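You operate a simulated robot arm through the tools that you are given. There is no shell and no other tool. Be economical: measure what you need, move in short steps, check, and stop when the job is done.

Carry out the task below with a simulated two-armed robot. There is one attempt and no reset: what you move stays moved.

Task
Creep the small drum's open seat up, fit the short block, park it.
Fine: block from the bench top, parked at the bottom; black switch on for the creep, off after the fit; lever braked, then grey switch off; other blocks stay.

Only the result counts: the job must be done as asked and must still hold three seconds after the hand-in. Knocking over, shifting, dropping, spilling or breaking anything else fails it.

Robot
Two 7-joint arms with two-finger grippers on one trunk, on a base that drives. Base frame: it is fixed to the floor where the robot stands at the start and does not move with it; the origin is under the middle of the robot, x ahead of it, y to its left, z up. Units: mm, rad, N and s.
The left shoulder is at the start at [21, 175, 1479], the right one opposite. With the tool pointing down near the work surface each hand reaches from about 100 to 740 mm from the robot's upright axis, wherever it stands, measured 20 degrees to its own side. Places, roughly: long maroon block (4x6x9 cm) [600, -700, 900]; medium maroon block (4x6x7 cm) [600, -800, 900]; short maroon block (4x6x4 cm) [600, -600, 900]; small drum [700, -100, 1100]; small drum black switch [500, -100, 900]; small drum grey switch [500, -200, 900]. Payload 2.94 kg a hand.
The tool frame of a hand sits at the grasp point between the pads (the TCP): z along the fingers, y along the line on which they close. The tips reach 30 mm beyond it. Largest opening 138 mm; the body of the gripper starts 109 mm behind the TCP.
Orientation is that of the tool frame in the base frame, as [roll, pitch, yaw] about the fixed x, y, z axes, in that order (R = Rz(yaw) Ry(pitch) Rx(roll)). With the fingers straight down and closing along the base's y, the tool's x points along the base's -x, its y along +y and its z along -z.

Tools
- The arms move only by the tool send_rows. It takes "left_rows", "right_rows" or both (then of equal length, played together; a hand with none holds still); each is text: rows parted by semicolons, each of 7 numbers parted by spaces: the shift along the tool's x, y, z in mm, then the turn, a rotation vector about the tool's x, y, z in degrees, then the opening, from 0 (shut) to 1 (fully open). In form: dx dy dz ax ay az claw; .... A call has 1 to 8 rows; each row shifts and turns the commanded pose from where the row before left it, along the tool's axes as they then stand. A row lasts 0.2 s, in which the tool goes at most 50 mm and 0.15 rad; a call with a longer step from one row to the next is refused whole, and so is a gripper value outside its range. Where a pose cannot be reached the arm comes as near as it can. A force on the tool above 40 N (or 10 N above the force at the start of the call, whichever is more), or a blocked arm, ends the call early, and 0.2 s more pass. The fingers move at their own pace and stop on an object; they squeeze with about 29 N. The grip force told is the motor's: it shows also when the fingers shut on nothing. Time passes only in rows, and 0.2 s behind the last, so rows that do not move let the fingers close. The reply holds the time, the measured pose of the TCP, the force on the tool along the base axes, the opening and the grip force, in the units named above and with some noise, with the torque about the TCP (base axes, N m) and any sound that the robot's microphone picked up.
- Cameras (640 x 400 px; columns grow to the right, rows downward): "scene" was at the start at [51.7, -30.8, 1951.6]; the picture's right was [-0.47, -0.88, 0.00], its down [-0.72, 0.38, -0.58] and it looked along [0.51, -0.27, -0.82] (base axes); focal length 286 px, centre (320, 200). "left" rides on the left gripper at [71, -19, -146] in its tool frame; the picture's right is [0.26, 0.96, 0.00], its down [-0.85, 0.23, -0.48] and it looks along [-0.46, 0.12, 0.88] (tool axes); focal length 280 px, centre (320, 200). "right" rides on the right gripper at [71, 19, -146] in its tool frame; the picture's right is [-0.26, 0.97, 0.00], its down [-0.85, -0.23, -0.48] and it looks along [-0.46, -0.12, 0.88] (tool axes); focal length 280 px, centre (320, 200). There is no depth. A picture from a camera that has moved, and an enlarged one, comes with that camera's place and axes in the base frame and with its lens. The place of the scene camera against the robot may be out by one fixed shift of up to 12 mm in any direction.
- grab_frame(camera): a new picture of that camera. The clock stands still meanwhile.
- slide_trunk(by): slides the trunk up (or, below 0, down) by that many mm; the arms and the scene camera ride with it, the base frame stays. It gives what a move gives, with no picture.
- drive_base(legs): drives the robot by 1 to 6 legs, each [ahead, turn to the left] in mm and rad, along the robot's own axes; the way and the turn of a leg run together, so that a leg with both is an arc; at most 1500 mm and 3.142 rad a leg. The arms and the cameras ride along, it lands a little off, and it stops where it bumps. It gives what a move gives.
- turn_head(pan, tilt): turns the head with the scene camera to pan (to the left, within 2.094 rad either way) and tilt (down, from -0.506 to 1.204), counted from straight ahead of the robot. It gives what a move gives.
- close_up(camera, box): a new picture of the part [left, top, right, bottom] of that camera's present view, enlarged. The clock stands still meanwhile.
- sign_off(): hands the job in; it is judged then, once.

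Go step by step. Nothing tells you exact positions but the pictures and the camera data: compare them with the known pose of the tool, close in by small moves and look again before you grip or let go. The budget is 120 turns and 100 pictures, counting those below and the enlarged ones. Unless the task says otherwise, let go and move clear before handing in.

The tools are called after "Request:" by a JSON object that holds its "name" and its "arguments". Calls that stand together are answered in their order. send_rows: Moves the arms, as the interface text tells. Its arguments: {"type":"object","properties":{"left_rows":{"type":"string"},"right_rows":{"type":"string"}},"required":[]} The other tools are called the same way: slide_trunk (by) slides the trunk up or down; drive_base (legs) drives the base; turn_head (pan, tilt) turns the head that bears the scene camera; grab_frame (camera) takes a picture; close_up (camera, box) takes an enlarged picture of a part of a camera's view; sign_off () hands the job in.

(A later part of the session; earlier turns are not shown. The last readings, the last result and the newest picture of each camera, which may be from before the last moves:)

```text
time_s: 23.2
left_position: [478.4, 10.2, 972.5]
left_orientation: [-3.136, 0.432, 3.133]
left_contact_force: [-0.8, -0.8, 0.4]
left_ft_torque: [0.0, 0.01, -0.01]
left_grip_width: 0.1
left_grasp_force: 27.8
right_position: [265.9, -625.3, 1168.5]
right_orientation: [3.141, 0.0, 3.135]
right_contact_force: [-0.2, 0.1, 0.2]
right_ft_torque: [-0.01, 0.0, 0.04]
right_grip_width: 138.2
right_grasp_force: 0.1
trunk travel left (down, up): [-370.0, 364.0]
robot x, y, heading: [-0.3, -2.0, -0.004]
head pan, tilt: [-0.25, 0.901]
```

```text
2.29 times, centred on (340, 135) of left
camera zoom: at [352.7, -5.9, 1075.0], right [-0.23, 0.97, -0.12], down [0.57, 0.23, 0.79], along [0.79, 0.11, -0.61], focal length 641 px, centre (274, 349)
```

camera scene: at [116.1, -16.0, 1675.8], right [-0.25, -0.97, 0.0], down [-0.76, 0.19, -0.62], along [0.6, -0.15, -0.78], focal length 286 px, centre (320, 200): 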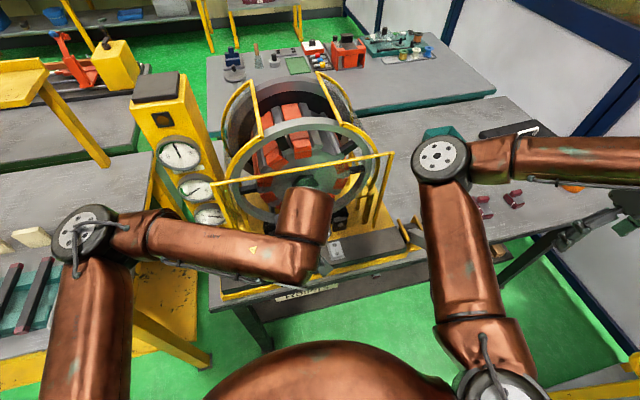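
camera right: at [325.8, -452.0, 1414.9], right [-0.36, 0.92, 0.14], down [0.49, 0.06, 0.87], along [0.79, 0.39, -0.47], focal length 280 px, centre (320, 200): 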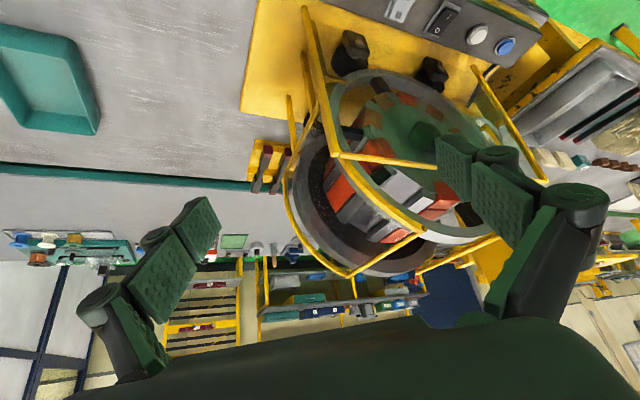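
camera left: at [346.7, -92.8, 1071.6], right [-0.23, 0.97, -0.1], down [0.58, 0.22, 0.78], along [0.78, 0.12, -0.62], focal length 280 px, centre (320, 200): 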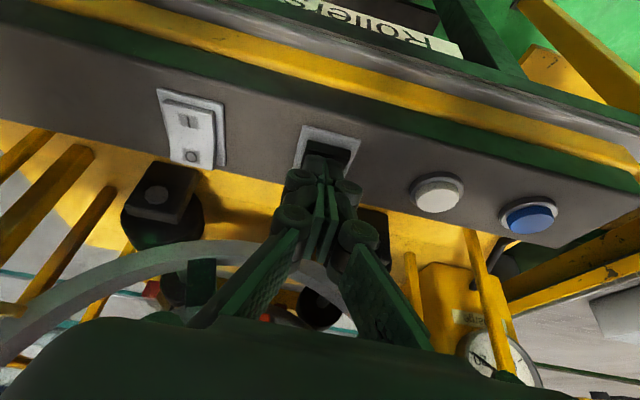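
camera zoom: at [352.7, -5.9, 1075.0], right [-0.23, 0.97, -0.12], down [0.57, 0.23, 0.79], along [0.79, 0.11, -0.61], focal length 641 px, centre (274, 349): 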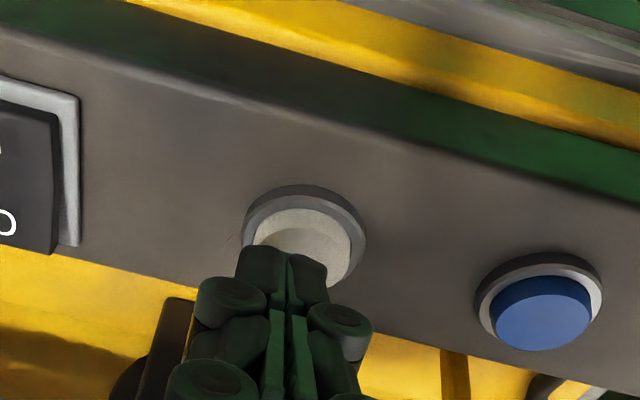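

Black confirmed on (O end raised). Not touching the white button yet; I'll shift about 5 mm left and toward me, and press further.

Request:
{"name": "send_rows", "arguments": {"left_rows": "6 6 0 0 0 0 0;0 0 4 0 0 0 0;0 0 4 0 0 0 0;0 0 3 0 0 0 0;0 0 3 0 0 0 0"}}

Request:
{"name": "close_up", "arguments": {"camera": "scene", "box": [120, 60, 420, 300]}}

```text
time_s: 24.4
left_position: [476.1, 17.8, 959.5]
left_orientation: [-3.134, 0.434, 3.134]
left_contact_force: [-5.6, 1.6, 15.2]
left_ft_torque: [0.03, 0.14, 0.01]
left_grip_width: 5.7
left_grasp_force: 28.6
right_position: [264.6, -625.7, 1168.1]
right_orientation: [3.141, 0.0, 3.139]
right_contact_force: [0.1, 0.2, 0.5]
right_ft_torque: [-0.01, -0.02, 0.01]
right_grip_width: 138.0
right_grasp_force: 0.0
trunk travel left (down, up): [-370.0, 364.0]
robot x, y, heading: [0.9, 2.1, 0.002]
head pan, tilt: [-0.25, 0.901]
heard: click
```

```text
1.67 times, centred on (270, 180) of scene
camera zoom: at [114.2, -15.6, 1676.0], right [-0.25, -0.97, 0.0], down [-0.76, 0.19, -0.62], along [0.6, -0.15, -0.78], focal length 476 px, centre (403, 233)
```

zoom: 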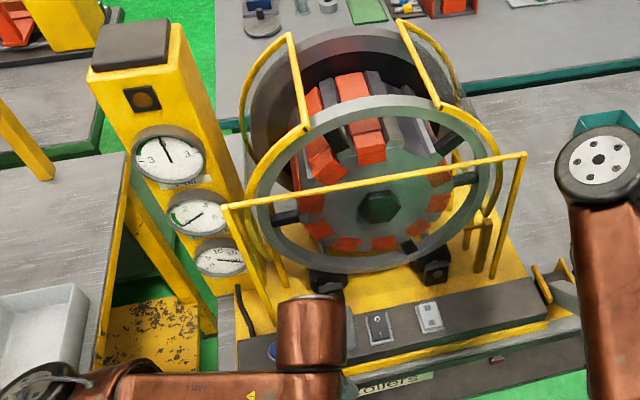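

A click; the drum may have started moving. I'll hold the button for a second and compare.

Request:
{"name": "send_rows", "arguments": {"left_rows": "0 0 0 0 0 0 0;0 0 0 0 0 0 0;0 0 0 0 0 0 0;0 0 0 0 0 0 0;0 0 0 0 0 0 0"}}

Request:
{"name": "close_up", "arguments": {"camera": "scene", "box": [120, 60, 420, 300]}}

```text
time_s: 25.6
left_position: [476.2, 15.9, 957.7]
left_orientation: [-3.134, 0.435, 3.135]
left_contact_force: [-0.6, 0.1, 20.7]
left_ft_torque: [0.02, 0.02, 0.01]
left_grip_width: 5.9
left_grasp_force: 28.4
right_position: [265.9, -625.7, 1167.8]
right_orientation: [-3.14, 0.0, 3.136]
right_contact_force: [-0.2, 0.3, 0.9]
right_ft_torque: [0.01, 0.01, -0.01]
right_grip_width: 137.9
right_grasp_force: 0.1
trunk travel left (down, up): [-370.0, 364.0]
robot x, y, heading: [-2.3, -2.0, 0.004]
head pan, tilt: [-0.25, 0.901]
```

```text
1.67 times, centred on (270, 180) of scene
camera zoom: at [114.6, -15.9, 1675.9], right [-0.25, -0.97, 0.0], down [-0.76, 0.19, -0.62], along [0.6, -0.15, -0.78], focal length 476 px, centre (403, 233)
```

zoom: 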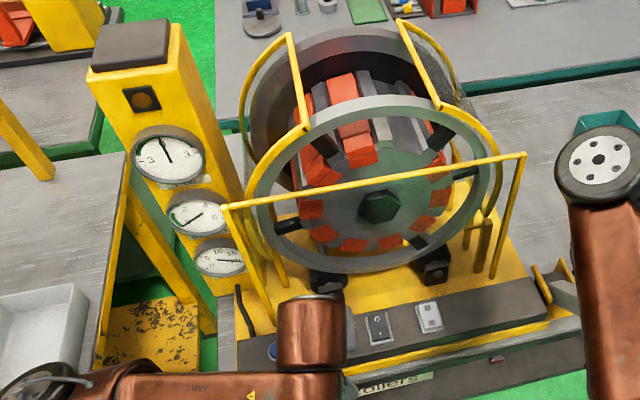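

The white button creeps the drum counter-clockwise, bringing the open seat up. I'll zoom in to identify the seat and its angle.

Request:
{"name": "close_up", "arguments": {"camera": "scene", "box": [230, 75, 360, 200]}}

```text
3.20 times, centred on (295, 138) of scene
camera zoom: at [114.6, -15.9, 1675.9], right [-0.25, -0.97, 0.0], down [-0.76, 0.19, -0.62], along [0.6, -0.15, -0.78], focal length 914 px, centre (400, 400)
```

zoom: 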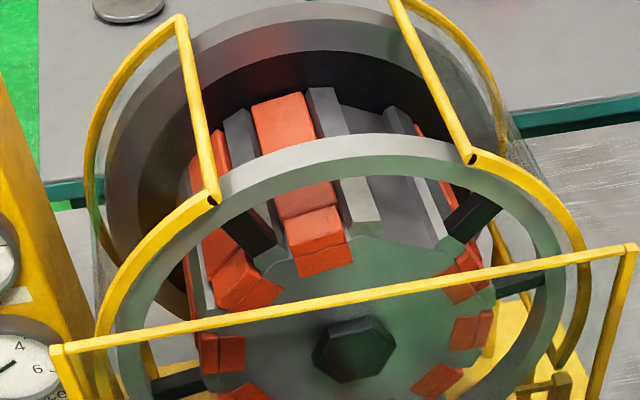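

The open seat is the recess between two grey ribs, about 20° right of the top. I'll hold the button on for another 1.4 s.

Request:
{"name": "send_rows", "arguments": {"left_rows": "0 0 0 0 0 0 0;0 0 0 0 0 0 0;0 0 0 0 0 0 0;0 0 0 0 0 0 0;0 0 0 0 0 0 0;0 0 0 0 0 0 0"}}

Request:
{"name": "close_up", "arguments": {"camera": "scene", "box": [230, 75, 360, 200]}}

```text
time_s: 27.0
left_position: [476.2, 16.4, 958.0]
left_orientation: [-3.135, 0.434, 3.135]
left_contact_force: [1.8, -2.1, 24.6]
left_ft_torque: [0.01, -0.09, 0.0]
left_grip_width: 6.0
left_grasp_force: 28.1
right_position: [264.6, -627.1, 1167.3]
right_orientation: [3.141, -0.002, 3.136]
right_contact_force: [0.1, -0.1, -0.3]
right_ft_torque: [0.01, -0.01, 0.03]
right_grip_width: 137.9
right_grasp_force: 0.0
trunk travel left (down, up): [-370.0, 364.0]
robot x, y, heading: [0.0, -1.5, -0.004]
head pan, tilt: [-0.25, 0.901]
```

```text
3.20 times, centred on (295, 138) of scene
camera zoom: at [114.7, -16.0, 1675.9], right [-0.25, -0.97, 0.0], down [-0.76, 0.19, -0.62], along [0.6, -0.15, -0.78], focal length 914 px, centre (400, 400)
```

zoom: 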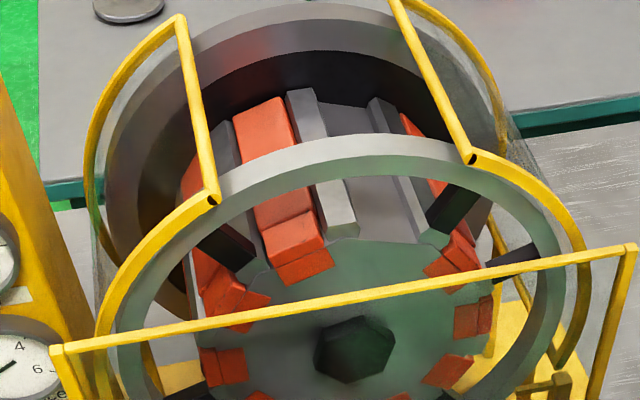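

Creep is about 6°/s and the seat still sits roughly 15° right of top. Holding on for 1.8 s more.

Request:
{"name": "send_rows", "arguments": {"left_rows": "0 0 0 0 0 0 0;0 0 0 0 0 0 0;0 0 0 0 0 0 0;0 0 0 0 0 0 0;0 0 0 0 0 0 0;0 0 0 0 0 0 0;0 0 0 0 0 0 0;0 0 0 0 0 0 0"}}

Request:
{"name": "close_up", "arguments": {"camera": "scene", "box": [230, 75, 360, 200]}}

```text
time_s: 28.8
left_position: [475.9, 16.1, 957.9]
left_orientation: [-3.135, 0.436, 3.133]
left_contact_force: [2.7, -0.1, 27.4]
left_ft_torque: [0.01, -0.05, 0.0]
left_grip_width: 5.9
left_grasp_force: 28.7
right_position: [265.4, -626.0, 1168.1]
right_orientation: [3.142, 0.0, 3.136]
right_contact_force: [0.9, -0.9, -0.5]
right_ft_torque: [0.04, 0.03, 0.02]
right_grip_width: 138.3
right_grasp_force: 0.0
trunk travel left (down, up): [-370.0, 364.0]
robot x, y, heading: [1.5, 3.4, -0.005]
head pan, tilt: [-0.25, 0.901]
```

```text
3.20 times, centred on (295, 138) of scene
camera zoom: at [114.6, -15.9, 1675.9], right [-0.25, -0.97, 0.0], down [-0.76, 0.19, -0.62], along [0.6, -0.15, -0.78], focal length 914 px, centre (400, 400)
```

zoom: 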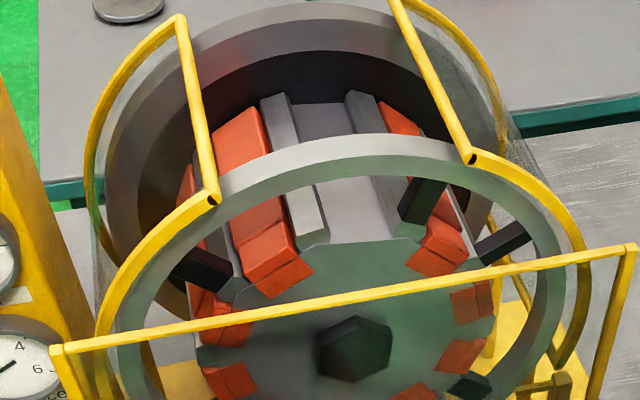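

About 5–6° remain. I'll hold 0.8 s more, then lift off and see whether it stops.

Request:
{"name": "send_rows", "arguments": {"left_rows": "0 0 0 0 0 0 0;0 0 0 0 0 0 0;0 0 0 0 0 0 0;0 0 -12 0 0 0 0;0 0 -20 0 0 0 0"}}

Request:
{"name": "close_up", "arguments": {"camera": "scene", "box": [230, 75, 360, 200]}}

Request:
{"name": "send_rows", "arguments": {"left_rows": "0 0 -20 0 0 0 0;10 0 -30 0 0 0 0;10 0 -30 0 0 0 0"}}

Request:
{"name": "close_up", "arguments": {"camera": "scene", "box": [230, 75, 360, 200]}}

```text
time_s: 30.0
left_position: [464.1, 18.3, 985.8]
left_orientation: [-3.137, 0.429, 3.135]
left_contact_force: [0.1, 0.6, 0.1]
left_ft_torque: [-0.02, 0.01, -0.02]
left_grip_width: 0.0
left_grasp_force: 28.6
right_position: [266.1, -626.7, 1166.4]
right_orientation: [-3.14, 0.001, 3.137]
right_contact_force: [0.0, 0.3, 0.1]
right_ft_torque: [0.04, -0.03, -0.01]
right_grip_width: 137.7
right_grasp_force: 0.0
trunk travel left (down, up): [-370.0, 364.0]
robot x, y, heading: [0.3, -0.0, -0.005]
head pan, tilt: [-0.25, 0.901]
```

```text
3.20 times, centred on (295, 138) of scene
camera zoom: at [116.1, -16.1, 1675.6], right [-0.25, -0.97, 0.0], down [-0.76, 0.19, -0.62], along [0.6, -0.15, -0.78], focal length 914 px, centre (400, 400)
```

zoom: 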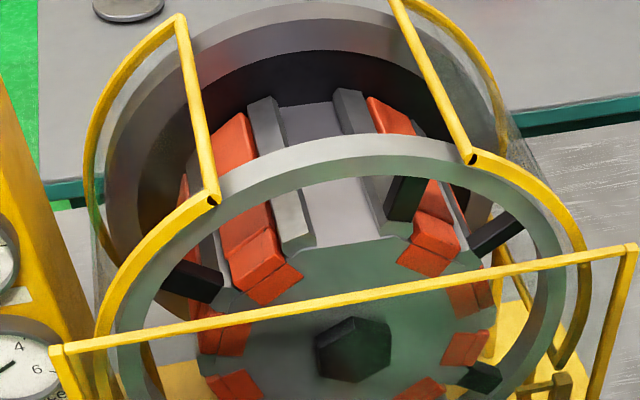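

```text
time_s: 30.8
left_position: [433.6, 18.1, 1027.1]
left_orientation: [-3.135, 0.433, 3.135]
left_contact_force: [-0.4, 0.3, -0.5]
left_ft_torque: [-0.04, 0.04, 0.01]
left_grip_width: 0.0
left_grasp_force: 28.6
left hand out of reach, approached as far as the arm can: row 3
right_position: [266.2, -626.0, 1168.7]
right_orientation: [3.141, -0.003, 3.137]
right_contact_force: [-0.9, 0.6, -0.2]
right_ft_torque: [-0.04, 0.01, 0.02]
right_grip_width: 137.7
right_grasp_force: 0.1
trunk travel left (down, up): [-370.0, 364.0]
robot x, y, heading: [3.3, 0.1, 0.002]
head pan, tilt: [-0.25, 0.901]
```

```text
3.20 times, centred on (295, 138) of scene
camera zoom: at [116.8, -15.5, 1675.6], right [-0.25, -0.97, 0.0], down [-0.76, 0.19, -0.62], along [0.6, -0.15, -0.78], focal length 914 px, centre (400, 400)
```

zoom: 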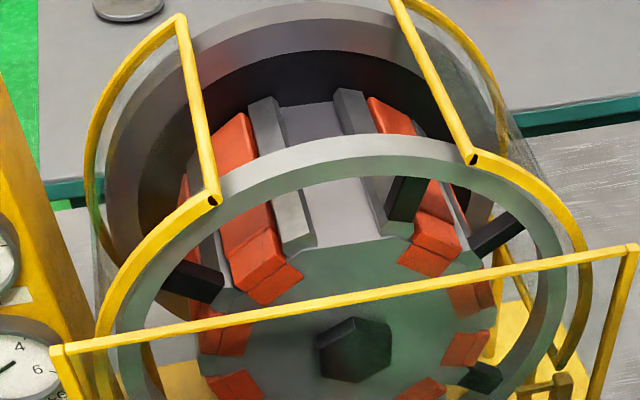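

Released and holding: the seat is at the top. Next the block; I'll look at it with the right camera.

Request:
{"name": "grab_frame", "arguments": {"camera": "right"}}

Request:
{"name": "close_up", "arguments": {"camera": "scene", "box": [460, 170, 560, 240]}}

```text
51 pictures are left
camera right: at [195.7, -607.5, 1312.9], right [0.27, 0.96, 0.0], down [0.85, -0.23, 0.48], along [0.46, -0.13, -0.88], focal length 280 px, centre (320, 200)
```

right: 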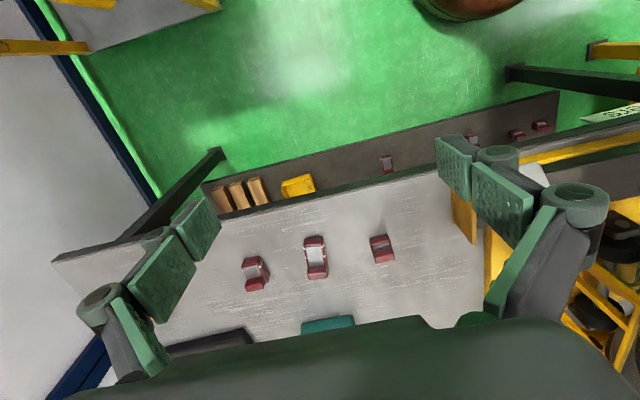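

```text
5.71 times, centred on (510, 205) of scene
camera zoom: at [116.8, -15.5, 1675.6], right [-0.25, -0.97, 0.0], down [-0.76, 0.19, -0.62], along [0.6, -0.15, -0.78], focal length 1632 px, centre (-766, 171)
```

zoom: 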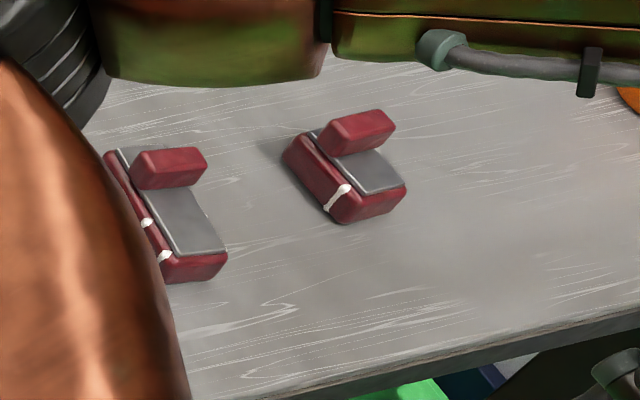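

I'll raise the trunk, tuck both arms in, then side-step the robot about 350 mm to its right so that the right hand can reach the short block.

Request:
{"name": "slide_trunk", "arguments": {"by": 250}}

Request:
{"name": "send_rows", "arguments": {"left_rows": "20 38 -9 0 0 0 0;20 38 -9 0 0 0 0;20 38 -9 0 0 0 0;20 38 -9 0 0 0 0;20 38 -9 0 0 0 0;20 38 -9 0 0 0 0", "right_rows": "-8 41 0 0 0 0 1;-8 41 0 0 0 0 1;-8 41 0 0 0 0 1;-8 41 0 0 0 0 1;-8 41 0 0 0 0 1;-8 41 0 0 0 0 1"}}

Request:
{"name": "turn_head", "arguments": {"pan": -1.6, "tilt": 0.9}}

Request:
{"name": "grab_frame", "arguments": {"camera": "scene"}}

```text
time_s: 33.4
left_position: [436.2, 17.2, 1278.2]
left_orientation: [-3.136, 0.433, 3.134]
left_contact_force: [1.5, -1.5, -0.2]
left_ft_torque: [-0.01, 0.02, -0.01]
left_grip_width: 0.0
left_grasp_force: 28.5
right_position: [266.7, -625.5, 1416.7]
right_orientation: [-3.142, 0.001, 3.138]
right_contact_force: [0.0, -0.3, -0.4]
right_ft_torque: [-0.04, -0.02, 0.0]
right_grip_width: 138.2
right_grasp_force: 0.1
trunk travel left (down, up): [-620.0, 114.0]
robot x, y, heading: [-4.3, -1.8, -0.001]
head pan, tilt: [-0.25, 0.901]
```

```text
time_s: 34.8
left_position: [423.4, 39.2, 1278.2]
left_orientation: [-3.132, 0.435, 3.134]
left_contact_force: [0.3, 0.6, -0.1]
left_ft_torque: [-0.01, 0.03, -0.03]
left_grip_width: 0.1
left_grasp_force: 28.4
left hand out of reach, approached as far as the arm can: row 1, 2, 3, 4, 5, 6
right_position: [314.9, -376.0, 1420.5]
right_orientation: [-3.137, -0.001, 3.135]
right_contact_force: [0.6, 0.9, 0.4]
right_ft_torque: [-0.08, 0.0, 0.02]
right_grip_width: 138.1
right_grasp_force: 0.1
trunk travel left (down, up): [-620.0, 114.0]
robot x, y, heading: [0.5, 2.1, -0.003]
head pan, tilt: [-0.25, 0.901]
```

```text
time_s: 36.3
left_position: [424.6, 37.1, 1278.6]
left_orientation: [-3.135, 0.434, 3.133]
left_contact_force: [0.0, 0.3, -0.3]
left_ft_torque: [0.02, -0.01, 0.0]
left_grip_width: 0.0
left_grasp_force: 29.1
right_position: [314.4, -379.9, 1418.3]
right_orientation: [3.14, 0.0, 3.139]
right_contact_force: [-0.6, 0.4, -0.1]
right_ft_torque: [0.0, 0.0, -0.01]
right_grip_width: 137.9
right_grasp_force: 0.1
trunk travel left (down, up): [-620.0, 114.0]
robot x, y, heading: [0.6, 4.0, 0.0]
head pan, tilt: [-1.6, 0.901]
```

```text
49 pictures are left
camera scene: at [-13.9, -72.3, 1925.6], right [-1.0, 0.03, 0.0], down [0.02, 0.78, -0.62], along [-0.02, -0.62, -0.78], focal length 286 px, centre (320, 200)
```

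scene: 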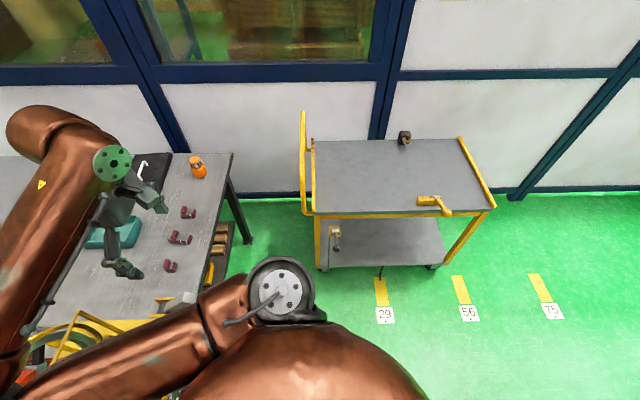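

There's a cart with its near edge at about y −820, so a 350 mm side-step is safe. First I'll raise and straighten the left hand so it tucks in.

Request:
{"name": "send_rows", "arguments": {"left_rows": "-16.8 0 -36.3 0 0 0 0;-16.8 0 -36.3 0 0 0 0;-16.8 0 -36.3 0 0 0 0;0 0 0 0 8.2 0 0;0 0 0 0 8.2 0 0;0 0 0 0 8.2 0 0;20 35 0 0 0 0 0;20 35 0 0 0 0 0"}}

Request:
{"name": "send_rows", "arguments": {"left_rows": "15 35 0 0 0 0 0;15 35 0 0 0 0 0;15 35 0 0 0 0 0;10 35 0 0 0 0 0"}}

Request:
{"name": "drive_base", "arguments": {"legs": [[0, -1.571], [350, 0], [0, 1.571]]}}

Request:
{"name": "turn_head", "arguments": {"pan": -0.3, "tilt": 0.9}}

Request:
{"name": "grab_frame", "arguments": {"camera": "scene"}}

```text
time_s: 36.9
left_position: [424.1, 41.8, 1343.0]
left_orientation: [3.128, 0.417, 3.13]
left_contact_force: [1.0, 2.0, -1.4]
left_ft_torque: [-0.15, 0.04, -0.03]
left_grip_width: 0.0
left_grasp_force: 28.6
right_position: [314.8, -380.0, 1419.2]
right_orientation: [3.142, 0.004, 3.135]
right_contact_force: [0.2, 0.5, 0.0]
right_ft_torque: [-0.01, -0.04, 0.0]
right_grip_width: 138.1
right_grasp_force: 0.0
trunk travel left (down, up): [-620.0, 114.0]
robot x, y, heading: [-0.6, -3.0, 0.001]
head pan, tilt: [-1.6, 0.901]
stopped in row 3 (left hand): the force on the tool passed its limit at 68 N (the readings are from after the stop); the commanded pose is now the measured one
```

```text
time_s: 37.9
left_position: [430.2, 84.6, 1351.9]
left_orientation: [3.129, 0.416, 3.13]
left_contact_force: [1.3, -0.8, -0.3]
left_ft_torque: [0.0, -0.01, -0.03]
left_grip_width: 0.0
left_grasp_force: 28.2
left hand out of reach, approached as far as the arm can: row 1, 2, 3, 4
right_position: [315.1, -377.8, 1420.3]
right_orientation: [3.14, 0.006, 3.134]
right_contact_force: [0.6, 0.1, 0.5]
right_ft_torque: [0.01, -0.04, 0.0]
right_grip_width: 137.8
right_grasp_force: 0.1
trunk travel left (down, up): [-620.0, 114.0]
robot x, y, heading: [0.2, -0.3, 0.001]
head pan, tilt: [-1.6, 0.901]
```

```text
time_s: 47.7
left_position: [433.7, -269.8, 1351.2]
left_orientation: [3.128, 0.415, 3.112]
left_contact_force: [0.5, 0.5, 0.5]
left_ft_torque: [0.01, 0.03, 0.0]
left_grip_width: 0.0
left_grasp_force: 28.6
right_position: [310.5, -730.2, 1419.6]
right_orientation: [3.14, 0.005, 3.117]
right_contact_force: [0.0, 0.7, 1.0]
right_ft_torque: [-0.02, 0.02, 0.0]
right_grip_width: 137.8
right_grasp_force: 0.0
trunk travel left (down, up): [-620.0, 114.0]
robot x, y, heading: [6.6, -341.3, -0.014]
head pan, tilt: [-1.6, 0.901]
```

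```text
time_s: 49.2
left_position: [433.2, -271.4, 1351.3]
left_orientation: [3.128, 0.414, 3.112]
left_contact_force: [-0.7, -1.0, -0.7]
left_ft_torque: [0.0, -0.01, -0.01]
left_grip_width: 0.0
left_grasp_force: 28.4
right_position: [310.3, -730.2, 1420.0]
right_orientation: [3.141, 0.004, 3.117]
right_contact_force: [0.7, 0.3, 0.1]
right_ft_torque: [0.04, 0.0, -0.01]
right_grip_width: 137.9
right_grasp_force: 0.1
trunk travel left (down, up): [-620.0, 114.0]
robot x, y, heading: [-3.9, -344.2, -0.015]
head pan, tilt: [-0.3, 0.901]
```

```text
48 pictures are left
camera scene: at [62.1, -364.9, 1925.6], right [-0.31, -0.95, 0.0], down [-0.74, 0.24, -0.62], along [0.59, -0.19, -0.78], focal length 286 px, centre (320, 200)
```

scene: 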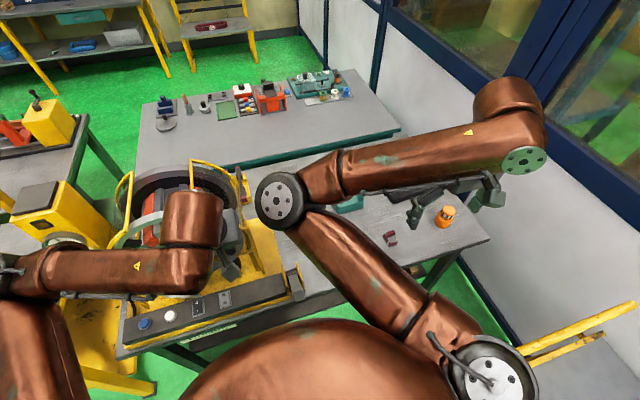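

Side-step landed at y ≈ −343. The right elbow is close to the left hand, so I'll move the left hand away first.

Request:
{"name": "send_rows", "arguments": {"left_rows": "0 35 0 0 0 0 0;0 40 0 0 0 0 0;0 40 0 0 0 0 0;0 40 0 0 0 0 0;0 40 0 0 0 0 0"}}

Request:
{"name": "send_rows", "arguments": {"right_rows": "-40 25 0 0 0 0 1;-40 25 0 0 0 0 1;-40 25 0 0 0 0 1;-40 25 0 0 0 0 1;0 30 0 0 0 0 1"}}

Request:
{"name": "grab_frame", "arguments": {"camera": "scene"}}

Request:
{"name": "grab_frame", "arguments": {"camera": "right"}}

```text
time_s: 50.4
left_position: [464.7, -91.8, 1367.5]
left_orientation: [3.128, 0.41, 3.109]
left_contact_force: [0.2, 0.3, 0.1]
left_ft_torque: [-0.06, 0.0, 0.0]
left_grip_width: 0.1
left_grasp_force: 28.0
left hand out of reach, approached as far as the arm can: row 1, 2, 3
right_position: [310.2, -728.2, 1420.3]
right_orientation: [-3.141, 0.008, 3.118]
right_contact_force: [-0.8, 0.1, -0.6]
right_ft_torque: [-0.07, -0.02, 0.01]
right_grip_width: 138.2
right_grasp_force: 0.1
trunk travel left (down, up): [-620.0, 114.0]
robot x, y, heading: [2.5, -341.0, -0.02]
head pan, tilt: [-0.3, 0.901]
```

```text
time_s: 51.6
left_position: [462.3, -92.4, 1368.6]
left_orientation: [3.13, 0.414, 3.111]
left_contact_force: [-1.2, -0.4, 0.5]
left_ft_torque: [-0.02, -0.09, -0.01]
left_grip_width: 0.0
left_grasp_force: 28.1
right_position: [472.0, -599.9, 1421.6]
right_orientation: [-3.14, 0.009, 3.118]
right_contact_force: [-0.4, -0.1, 0.0]
right_ft_torque: [-0.01, -0.05, -0.04]
right_grip_width: 138.0
right_grasp_force: 0.1
trunk travel left (down, up): [-620.0, 114.0]
robot x, y, heading: [0.9, -339.2, -0.019]
head pan, tilt: [-0.3, 0.901]
```

```text
47 pictures are left
camera scene: at [58.6, -362.7, 1925.7], right [-0.31, -0.95, 0.0], down [-0.74, 0.24, -0.62], along [0.59, -0.19, -0.78], focal length 286 px, centre (320, 200)
```

scene: 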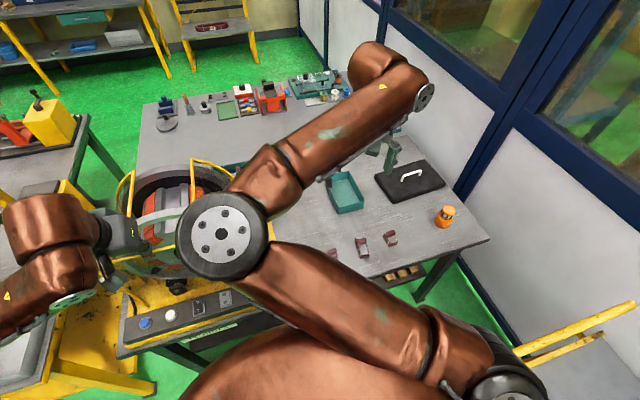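

```text
46 pictures are left
camera right: at [400.5, -581.3, 1565.9], right [0.29, 0.96, 0.0], down [0.84, -0.25, 0.48], along [0.46, -0.14, -0.88], focal length 280 px, centre (320, 200)
```

right: 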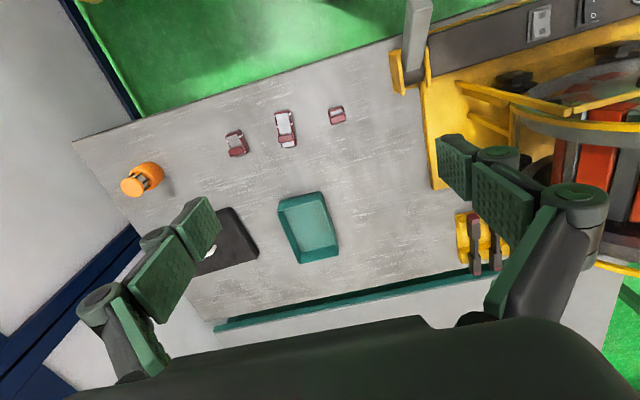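

Short block at about [547, −585, 890]. I'll centre the right hand over it and lower the trunk by 300 mm.

Request:
{"name": "send_rows", "arguments": {"right_rows": "-36 7 0 0 0 0 1;-36 6 0 0 0 0 1"}}

Request:
{"name": "slide_trunk", "arguments": {"by": -300}}

Request:
{"name": "grab_frame", "arguments": {"camera": "right"}}

Request:
{"name": "grab_frame", "arguments": {"camera": "scene"}}

```text
time_s: 52.2
left_position: [466.4, -93.1, 1365.8]
left_orientation: [3.128, 0.41, 3.113]
left_contact_force: [0.3, 0.3, 0.3]
left_ft_torque: [0.02, 0.02, 0.03]
left_grip_width: 0.1
left_grasp_force: 28.3
right_position: [547.4, -593.3, 1420.1]
right_orientation: [3.139, 0.005, 3.118]
right_contact_force: [-0.3, 0.3, 0.4]
right_ft_torque: [0.03, 0.02, 0.0]
right_grip_width: 137.9
right_grasp_force: 0.0
trunk travel left (down, up): [-620.0, 114.0]
robot x, y, heading: [-0.3, -343.4, -0.02]
head pan, tilt: [-0.3, 0.901]
```

```text
time_s: 55.2
left_position: [491.5, -94.6, 1019.4]
left_orientation: [3.129, 0.309, 3.112]
left_contact_force: [0.1, 0.2, -0.1]
left_ft_torque: [-0.02, -0.04, 0.0]
left_grip_width: 0.0
left_grasp_force: 28.9
right_position: [544.7, -592.7, 1121.4]
right_orientation: [3.14, 0.005, 3.118]
right_contact_force: [-0.9, 0.0, 0.1]
right_ft_torque: [0.01, 0.02, 0.0]
right_grip_width: 137.8
right_grasp_force: 0.0
trunk travel left (down, up): [-320.0, 414.0]
robot x, y, heading: [3.0, -346.1, -0.023]
head pan, tilt: [-0.3, 0.901]
```

```text
45 pictures are left
camera right: at [474.3, -573.1, 1266.5], right [0.29, 0.96, 0.0], down [0.84, -0.25, 0.48], along [0.46, -0.14, -0.88], focal length 280 px, centre (320, 200)
```

right: 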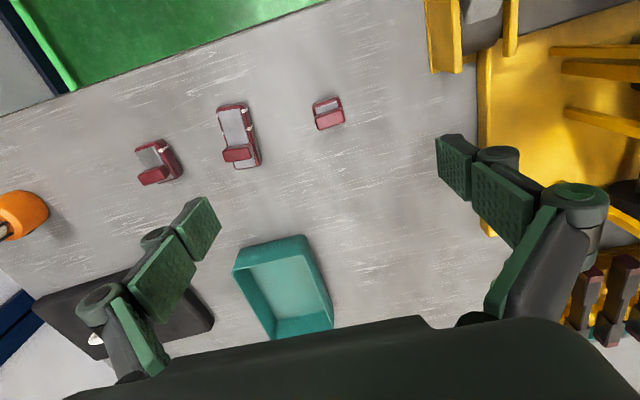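

```text
44 pictures are left
camera scene: at [142.8, -365.8, 1625.3], right [-0.31, -0.95, 0.0], down [-0.74, 0.24, -0.62], along [0.59, -0.19, -0.78], focal length 286 px, centre (320, 200)
```

scene: 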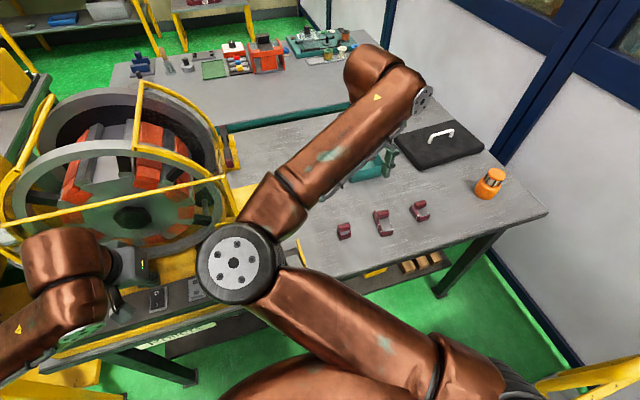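

Close now; I'll zoom on the short block to see its shape and orientation.

Request:
{"name": "close_up", "arguments": {"camera": "right", "box": [290, 80, 370, 145]}}

Request:
{"name": "close_up", "arguments": {"camera": "scene", "box": [320, 190, 440, 255]}}

Request:
{"name": "close_up", "arguments": {"camera": "scene", "box": [40, 90, 240, 240]}}

```text
6.15 times, centred on (330, 112) of right
camera zoom: at [474.3, -573.1, 1266.5], right [0.29, 0.96, 0.0], down [0.84, -0.25, 0.48], along [0.46, -0.14, -0.88], focal length 1726 px, centre (258, 738)
```

zoom: 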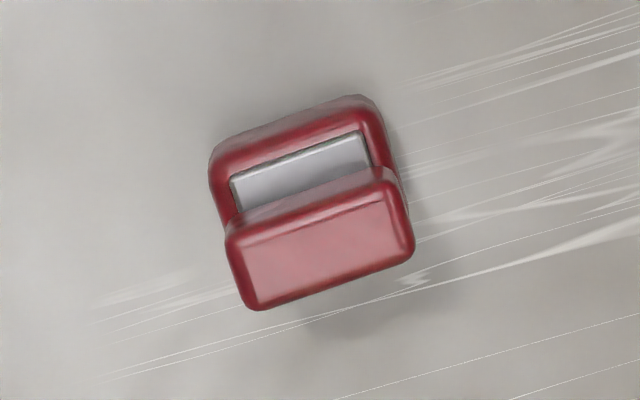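

```text
5.33 times, centred on (380, 222) of scene
camera zoom: at [142.8, -365.8, 1625.3], right [-0.31, -0.95, 0.0], down [-0.74, 0.24, -0.62], along [0.59, -0.19, -0.78], focal length 1523 px, centre (0, 80)
```

zoom: 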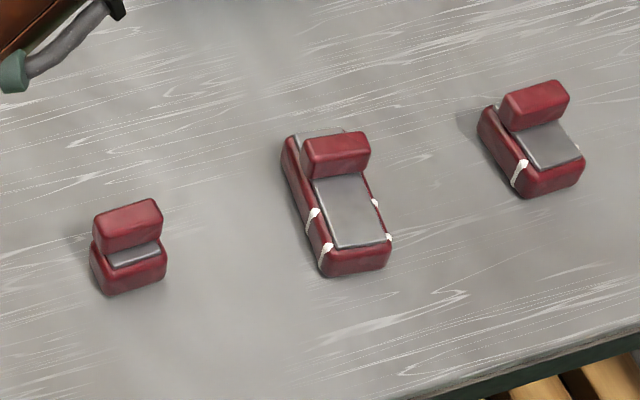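

```text
2.67 times, centred on (140, 165) of scene
camera zoom: at [142.8, -365.8, 1625.3], right [-0.31, -0.95, 0.0], down [-0.74, 0.24, -0.62], along [0.59, -0.19, -0.78], focal length 761 px, centre (800, 293)
```

zoom: 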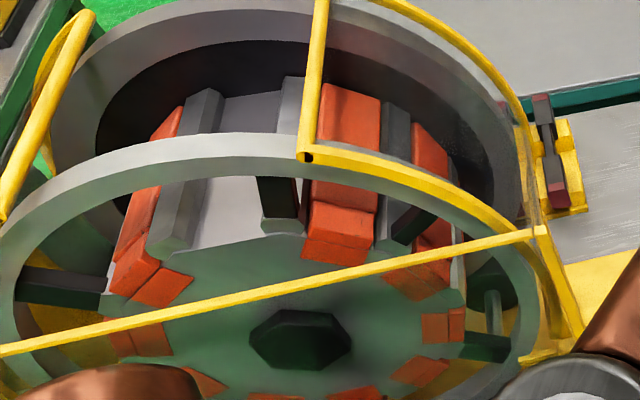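

The block is 40 mm wide with a raised knob at its far end, turned about 5°, centre about [546, −584], bench about z 879. I'll align, narrow the opening and descend in stages.

Request:
{"name": "send_rows", "arguments": {"right_rows": "-3 8 0 0 0 -6 0.6;0 0 45 0 0 0 0.6;0 0 45 0 0 0 0.6;0 0 35 0 0 0 0.6"}}

Request:
{"name": "grab_frame", "arguments": {"camera": "right"}}

```text
time_s: 56.2
left_position: [491.6, -95.6, 1020.1]
left_orientation: [3.13, 0.308, 3.112]
left_contact_force: [0.4, -0.3, 0.4]
left_ft_torque: [0.03, 0.0, 0.0]
left_grip_width: 0.0
left_grasp_force: 28.5
right_position: [550.4, -584.1, 996.4]
right_orientation: [-3.141, 0.004, -3.062]
right_contact_force: [-0.5, 0.3, 0.5]
right_ft_torque: [0.0, 0.05, 0.0]
right_grip_width: 82.9
right_grasp_force: 0.0
trunk travel left (down, up): [-320.0, 414.0]
robot x, y, heading: [-0.5, -344.5, -0.018]
head pan, tilt: [-0.3, 0.901]
```

```text
40 pictures are left
camera right: at [478.0, -571.7, 1141.1], right [0.18, 0.98, 0.0], down [0.86, -0.16, 0.48], along [0.47, -0.09, -0.88], focal length 280 px, centre (320, 200)
```

right: 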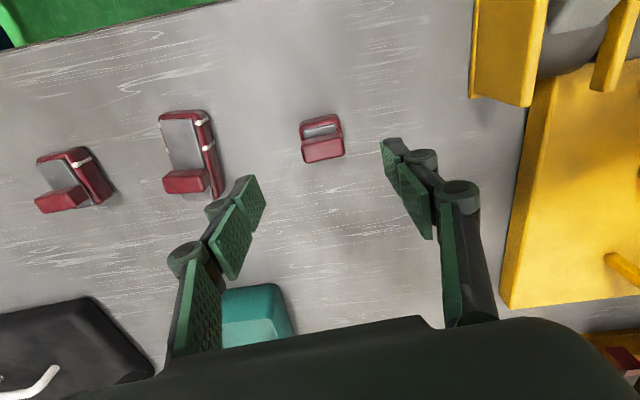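

Alignment is good. Descending 58 mm, then closing.

Request:
{"name": "send_rows", "arguments": {"right_rows": "4 0 30 0 0 0 0.6;0 0 28 0 0 0 0.6"}}

Request:
{"name": "close_up", "arguments": {"camera": "right", "box": [180, 60, 480, 260]}}

```text
time_s: 56.8
left_position: [492.7, -93.5, 1020.8]
left_orientation: [3.13, 0.307, 3.112]
left_contact_force: [-0.3, -0.4, -0.8]
left_ft_torque: [0.03, 0.01, -0.04]
left_grip_width: 0.0
left_grasp_force: 28.8
right_position: [548.0, -584.4, 938.8]
right_orientation: [3.141, 0.005, -3.059]
right_contact_force: [-0.1, 0.8, 0.2]
right_ft_torque: [-0.01, 0.01, 0.04]
right_grip_width: 82.9
right_grasp_force: 0.1
trunk travel left (down, up): [-320.0, 414.0]
robot x, y, heading: [1.2, -348.4, -0.017]
head pan, tilt: [-0.3, 0.901]
```

```text
2.00 times, centred on (330, 160) of right
camera zoom: at [475.6, -572.4, 1082.5], right [0.18, 0.98, 0.0], down [0.86, -0.16, 0.48], along [0.47, -0.09, -0.88], focal length 561 px, centre (300, 280)
```

zoom: 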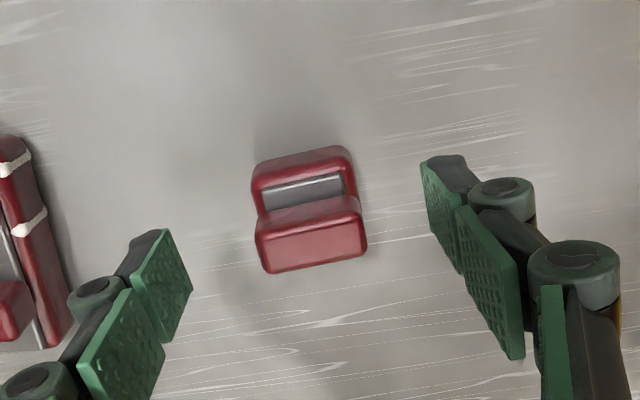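

The block sits between the fingers. Closing.

Request:
{"name": "send_rows", "arguments": {"right_rows": "2 1 2 0 0 0 0.3;0 0 0 0 0 0 0.15;0 0 0 0 0 0 0.1;0 0 0 0 0 0 0.1;0 0 0 0 0 0 0.1"}}

Request:
{"name": "close_up", "arguments": {"camera": "right", "box": [180, 60, 480, 260]}}

```text
time_s: 58.0
left_position: [491.7, -93.5, 1020.8]
left_orientation: [3.129, 0.309, 3.113]
left_contact_force: [0.8, 0.7, -0.3]
left_ft_torque: [0.02, 0.02, 0.02]
left_grip_width: 0.0
left_grasp_force: 27.8
right_position: [545.7, -583.3, 936.7]
right_orientation: [3.139, 0.005, -3.061]
right_contact_force: [0.1, 0.8, -0.1]
right_ft_torque: [0.0, 0.04, -0.04]
right_grip_width: 38.0
right_grasp_force: 28.5
trunk travel left (down, up): [-320.0, 414.0]
robot x, y, heading: [3.2, -344.5, -0.012]
head pan, tilt: [-0.3, 0.901]
```

```text
2.00 times, centred on (330, 160) of right
camera zoom: at [472.6, -571.3, 1080.9], right [0.18, 0.98, 0.0], down [0.86, -0.16, 0.48], along [0.47, -0.09, -0.88], focal length 561 px, centre (300, 280)
```

zoom: 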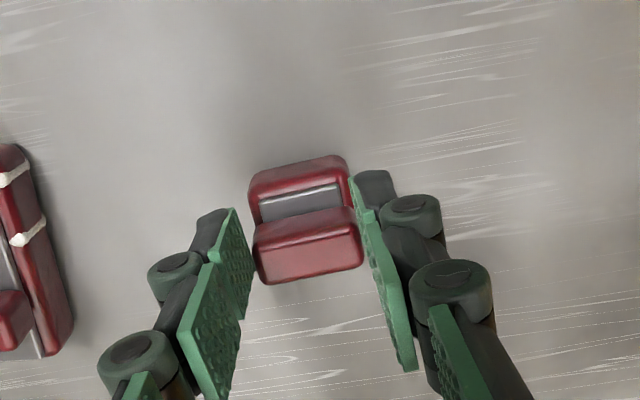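

Block gripped at 38 mm. I'll lift it, raise the trunk high and tuck the right hand in for the drive back.

Request:
{"name": "send_rows", "arguments": {"right_rows": "0 0 -15 0 0 0 0;0 0 -35 0 0 0 0;0 0 -40 0 0 0 0;0 0 -40 0 0 0 0"}}

Request:
{"name": "slide_trunk", "arguments": {"by": 390}}

Request:
{"name": "send_rows", "arguments": {"right_rows": "42 -20 0 0 0 0 0;42 -20 0 0 0 0 0;42 -20 0 0 0 0 0;42 -20 0 0 0 0 0;30 -20 0 0 0 0 0"}}

Request:
{"name": "grab_frame", "arguments": {"camera": "scene"}}

Request:
{"name": "grab_frame", "arguments": {"camera": "right"}}

```text
time_s: 59.0
left_position: [490.7, -94.0, 1022.0]
left_orientation: [3.126, 0.309, 3.112]
left_contact_force: [-0.3, -0.4, -0.5]
left_ft_torque: [0.0, -0.04, 0.0]
left_grip_width: 0.3
left_grasp_force: 28.1
right_position: [544.5, -583.3, 1064.0]
right_orientation: [-3.141, 0.007, -3.062]
right_contact_force: [-0.4, 0.3, -2.1]
right_ft_torque: [0.01, 0.03, 0.02]
right_grip_width: 37.7
right_grasp_force: 28.3
trunk travel left (down, up): [-320.0, 414.0]
robot x, y, heading: [-0.9, -343.3, -0.013]
head pan, tilt: [-0.3, 0.901]
```

```text
time_s: 62.8
left_position: [490.9, -94.9, 1410.7]
left_orientation: [3.129, 0.309, 3.111]
left_contact_force: [-0.7, -0.9, 0.6]
left_ft_torque: [0.01, -0.01, 0.03]
left_grip_width: 0.0
left_grasp_force: 28.5
right_position: [544.4, -583.9, 1454.8]
right_orientation: [3.141, 0.005, -3.062]
right_contact_force: [0.1, -0.3, -2.9]
right_ft_torque: [0.0, 0.03, 0.0]
right_grip_width: 37.6
right_grasp_force: 28.8
trunk travel left (down, up): [-710.0, 24.0]
robot x, y, heading: [1.1, -346.3, -0.018]
head pan, tilt: [-0.3, 0.901]
```

```text
time_s: 64.0
left_position: [492.0, -95.4, 1411.0]
left_orientation: [3.129, 0.306, 3.112]
left_contact_force: [0.0, -0.2, -0.2]
left_ft_torque: [0.01, 0.04, 0.02]
left_grip_width: 0.1
left_grasp_force: 28.5
right_position: [355.6, -700.8, 1455.9]
right_orientation: [3.141, 0.005, -3.061]
right_contact_force: [-0.9, -0.5, -2.3]
right_ft_torque: [0.03, 0.03, 0.02]
right_grip_width: 37.5
right_grasp_force: 28.9
trunk travel left (down, up): [-710.0, 24.0]
robot x, y, heading: [0.8, -346.8, -0.018]
head pan, tilt: [-0.3, 0.901]
```

```text
37 pictures are left
camera scene: at [61.0, -366.8, 2015.3], right [-0.31, -0.95, 0.0], down [-0.75, 0.24, -0.62], along [0.59, -0.19, -0.78], focal length 286 px, centre (320, 200)
```

scene: 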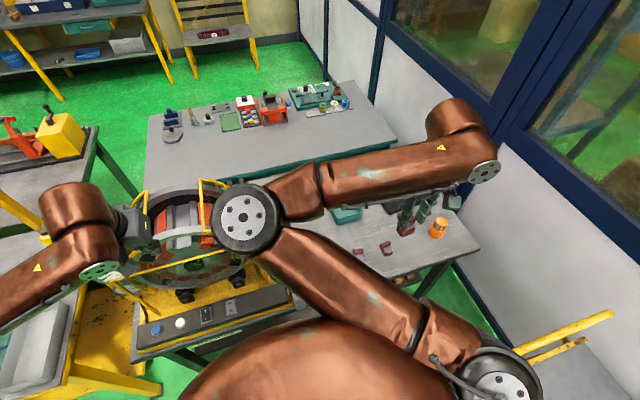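

```text
36 pictures are left
camera right: at [281.7, -688.1, 1599.9], right [0.18, 0.98, 0.0], down [0.86, -0.16, 0.48], along [0.47, -0.09, -0.88], focal length 280 px, centre (320, 200)
```

right: 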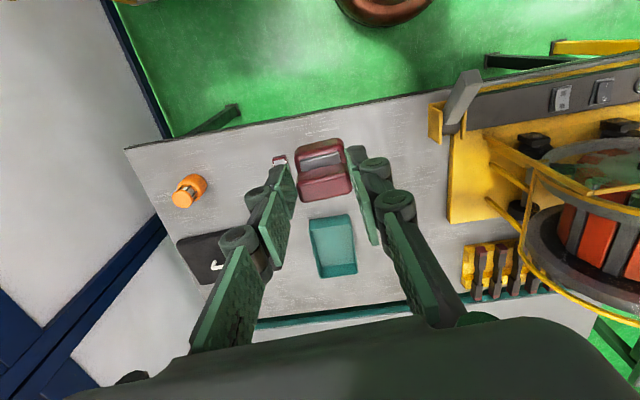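

Block is held well. Driving back the same way to y ≈ 0.

Request:
{"name": "drive_base", "arguments": {"legs": [[0, -1.565], [-346, 0], [0, 1.581]]}}

Request:
{"name": "turn_head", "arguments": {"pan": -0.15, "tilt": 0.85}}

Request:
{"name": "grab_frame", "arguments": {"camera": "scene"}}

```text
time_s: 73.8
left_position: [495.3, 245.4, 1410.6]
left_orientation: [3.129, 0.311, 3.117]
left_contact_force: [-0.8, 0.1, -0.2]
left_ft_torque: [-0.02, 0.0, 0.02]
left_grip_width: 0.1
left_grasp_force: 29.1
right_position: [362.1, -358.7, 1455.9]
right_orientation: [3.14, 0.006, -3.055]
right_contact_force: [0.0, 0.1, -2.9]
right_ft_torque: [0.0, 0.04, -0.02]
right_grip_width: 37.4
right_grasp_force: 29.4
trunk travel left (down, up): [-710.0, 24.0]
robot x, y, heading: [6.7, -1.2, -0.008]
head pan, tilt: [-0.3, 0.901]
```

```text
time_s: 74.5
left_position: [495.6, 245.7, 1410.2]
left_orientation: [3.131, 0.308, 3.117]
left_contact_force: [0.0, 0.0, -0.4]
left_ft_torque: [0.0, -0.01, 0.03]
left_grip_width: 0.0
left_grasp_force: 28.5
right_position: [362.5, -357.8, 1455.7]
right_orientation: [3.14, 0.005, -3.056]
right_contact_force: [1.1, -0.8, -2.4]
right_ft_torque: [-0.01, 0.07, 0.0]
right_grip_width: 37.4
right_grasp_force: 28.6
trunk travel left (down, up): [-710.0, 24.0]
robot x, y, heading: [7.6, -5.3, -0.012]
head pan, tilt: [-0.15, 0.85]
```

```text
35 pictures are left
camera scene: at [72.0, -15.5, 2019.3], right [-0.16, -0.99, 0.0], down [-0.74, 0.12, -0.66], along [0.65, -0.11, -0.75], focal length 286 px, centre (320, 200)
```

scene: 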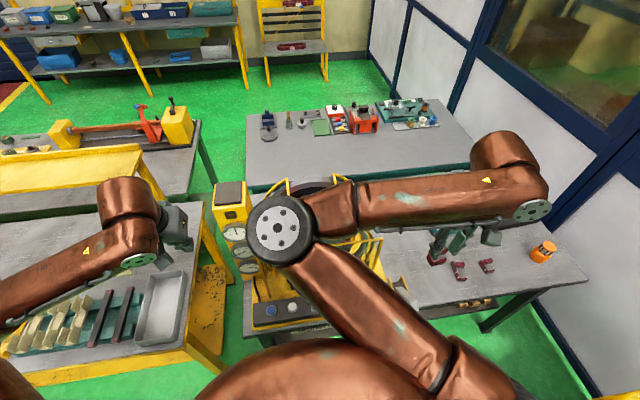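

Back in place. Next I'll bring the right hand in front of and above the drum, square it up, and look down into the seat.

Request:
{"name": "send_rows", "arguments": {"right_rows": "-34.5 35 0 0 0 0 0;-34.5 35 0 0 0 0 0;-34.5 35 0 0 0 0 0;-34.5 35 0 0 0 0 0;-34.5 35 0 0 0 0 0;-34.5 35 0 0 0 0 0;0 0 0 0 0 4.9 0"}}

Request:
{"name": "grab_frame", "arguments": {"camera": "right"}}

Request:
{"name": "close_up", "arguments": {"camera": "right", "box": [230, 60, 470, 260]}}

```text
time_s: 76.2
left_position: [495.8, 246.7, 1411.1]
left_orientation: [3.129, 0.309, 3.118]
left_contact_force: [0.0, 0.4, -0.8]
left_ft_torque: [0.0, -0.02, 0.0]
left_grip_width: 0.0
left_grasp_force: 28.5
right_position: [551.3, -128.8, 1458.2]
right_orientation: [-3.142, 0.006, -3.14]
right_contact_force: [-0.2, 0.8, -2.0]
right_ft_torque: [-0.02, -0.04, 0.04]
right_grip_width: 37.7
right_grasp_force: 28.8
trunk travel left (down, up): [-710.0, 24.0]
robot x, y, heading: [11.5, -3.1, -0.017]
head pan, tilt: [-0.15, 0.85]
```

```text
34 pictures are left
camera right: at [479.4, -112.2, 1603.3], right [0.26, 0.96, 0.0], down [0.85, -0.23, 0.48], along [0.46, -0.12, -0.88], focal length 280 px, centre (320, 200)
```

right: 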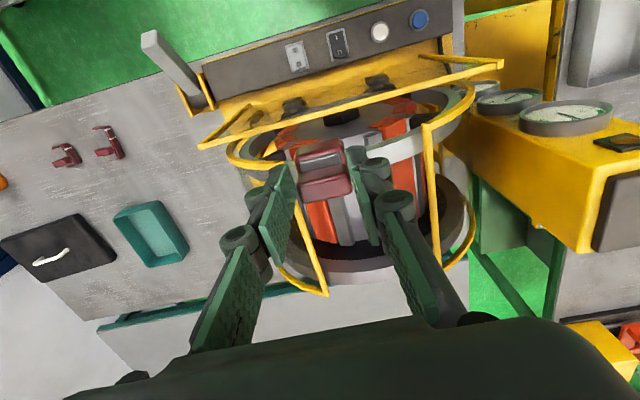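

```text
2.00 times, centred on (350, 160) of right
camera zoom: at [479.4, -112.2, 1603.3], right [0.26, 0.96, 0.0], down [0.85, -0.23, 0.48], along [0.46, -0.12, -0.88], focal length 561 px, centre (260, 280)
```

zoom: 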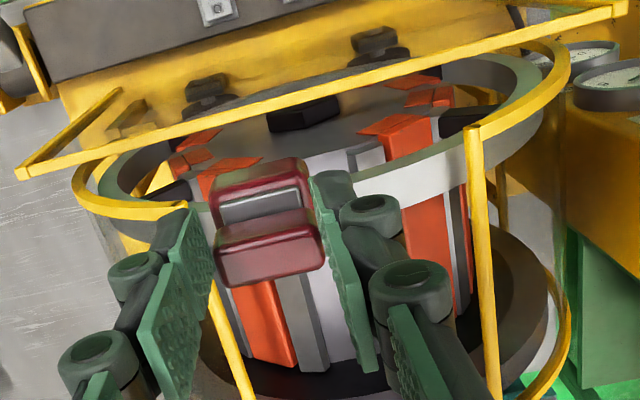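

The hand hides the seat; I'll shift it 110 mm to the right to see the seat.

Request:
{"name": "send_rows", "arguments": {"right_rows": "0 -45 0 0 0 0 0;0 -45 0 0 0 0 0;0 -30 0 0 0 0 0"}}

Request:
{"name": "close_up", "arguments": {"camera": "right", "box": [330, 50, 590, 250]}}

Request:
{"name": "close_up", "arguments": {"camera": "scene", "box": [240, 150, 400, 290]}}

```text
time_s: 77.0
left_position: [496.5, 246.2, 1409.9]
left_orientation: [3.13, 0.308, 3.118]
left_contact_force: [1.0, -0.3, -0.6]
left_ft_torque: [0.0, 0.0, 0.01]
left_grip_width: 0.0
left_grasp_force: 27.7
right_position: [552.8, -252.7, 1457.5]
right_orientation: [3.14, 0.004, 3.141]
right_contact_force: [0.4, 0.4, -3.3]
right_ft_torque: [0.03, 0.03, -0.03]
right_grip_width: 37.6
right_grasp_force: 28.8
trunk travel left (down, up): [-710.0, 24.0]
robot x, y, heading: [8.7, -8.5, -0.012]
head pan, tilt: [-0.15, 0.85]
```

```text
2.00 times, centred on (460, 150) of right
camera zoom: at [480.4, -235.0, 1602.3], right [0.26, 0.97, 0.0], down [0.85, -0.23, 0.48], along [0.46, -0.12, -0.88], focal length 561 px, centre (40, 300)
```

zoom: 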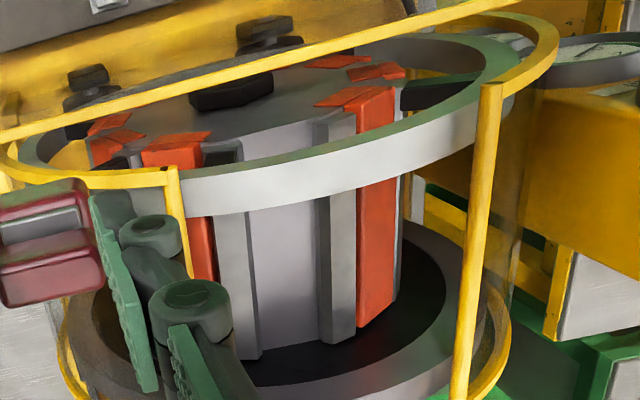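

```text
2.86 times, centred on (320, 220) of scene
camera zoom: at [72.8, -16.4, 2019.3], right [-0.16, -0.99, 0.0], down [-0.74, 0.12, -0.66], along [0.65, -0.11, -0.75], focal length 816 px, centre (320, 143)
```

zoom: 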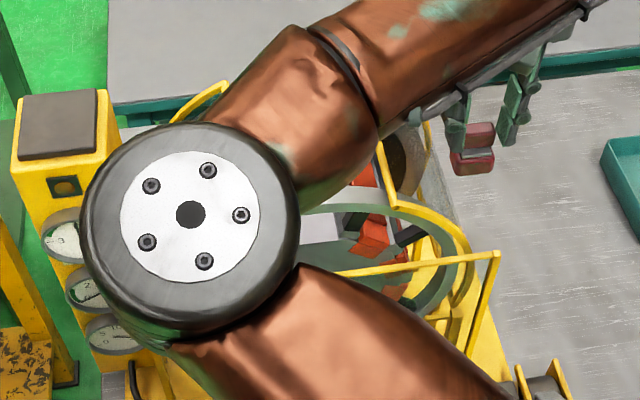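

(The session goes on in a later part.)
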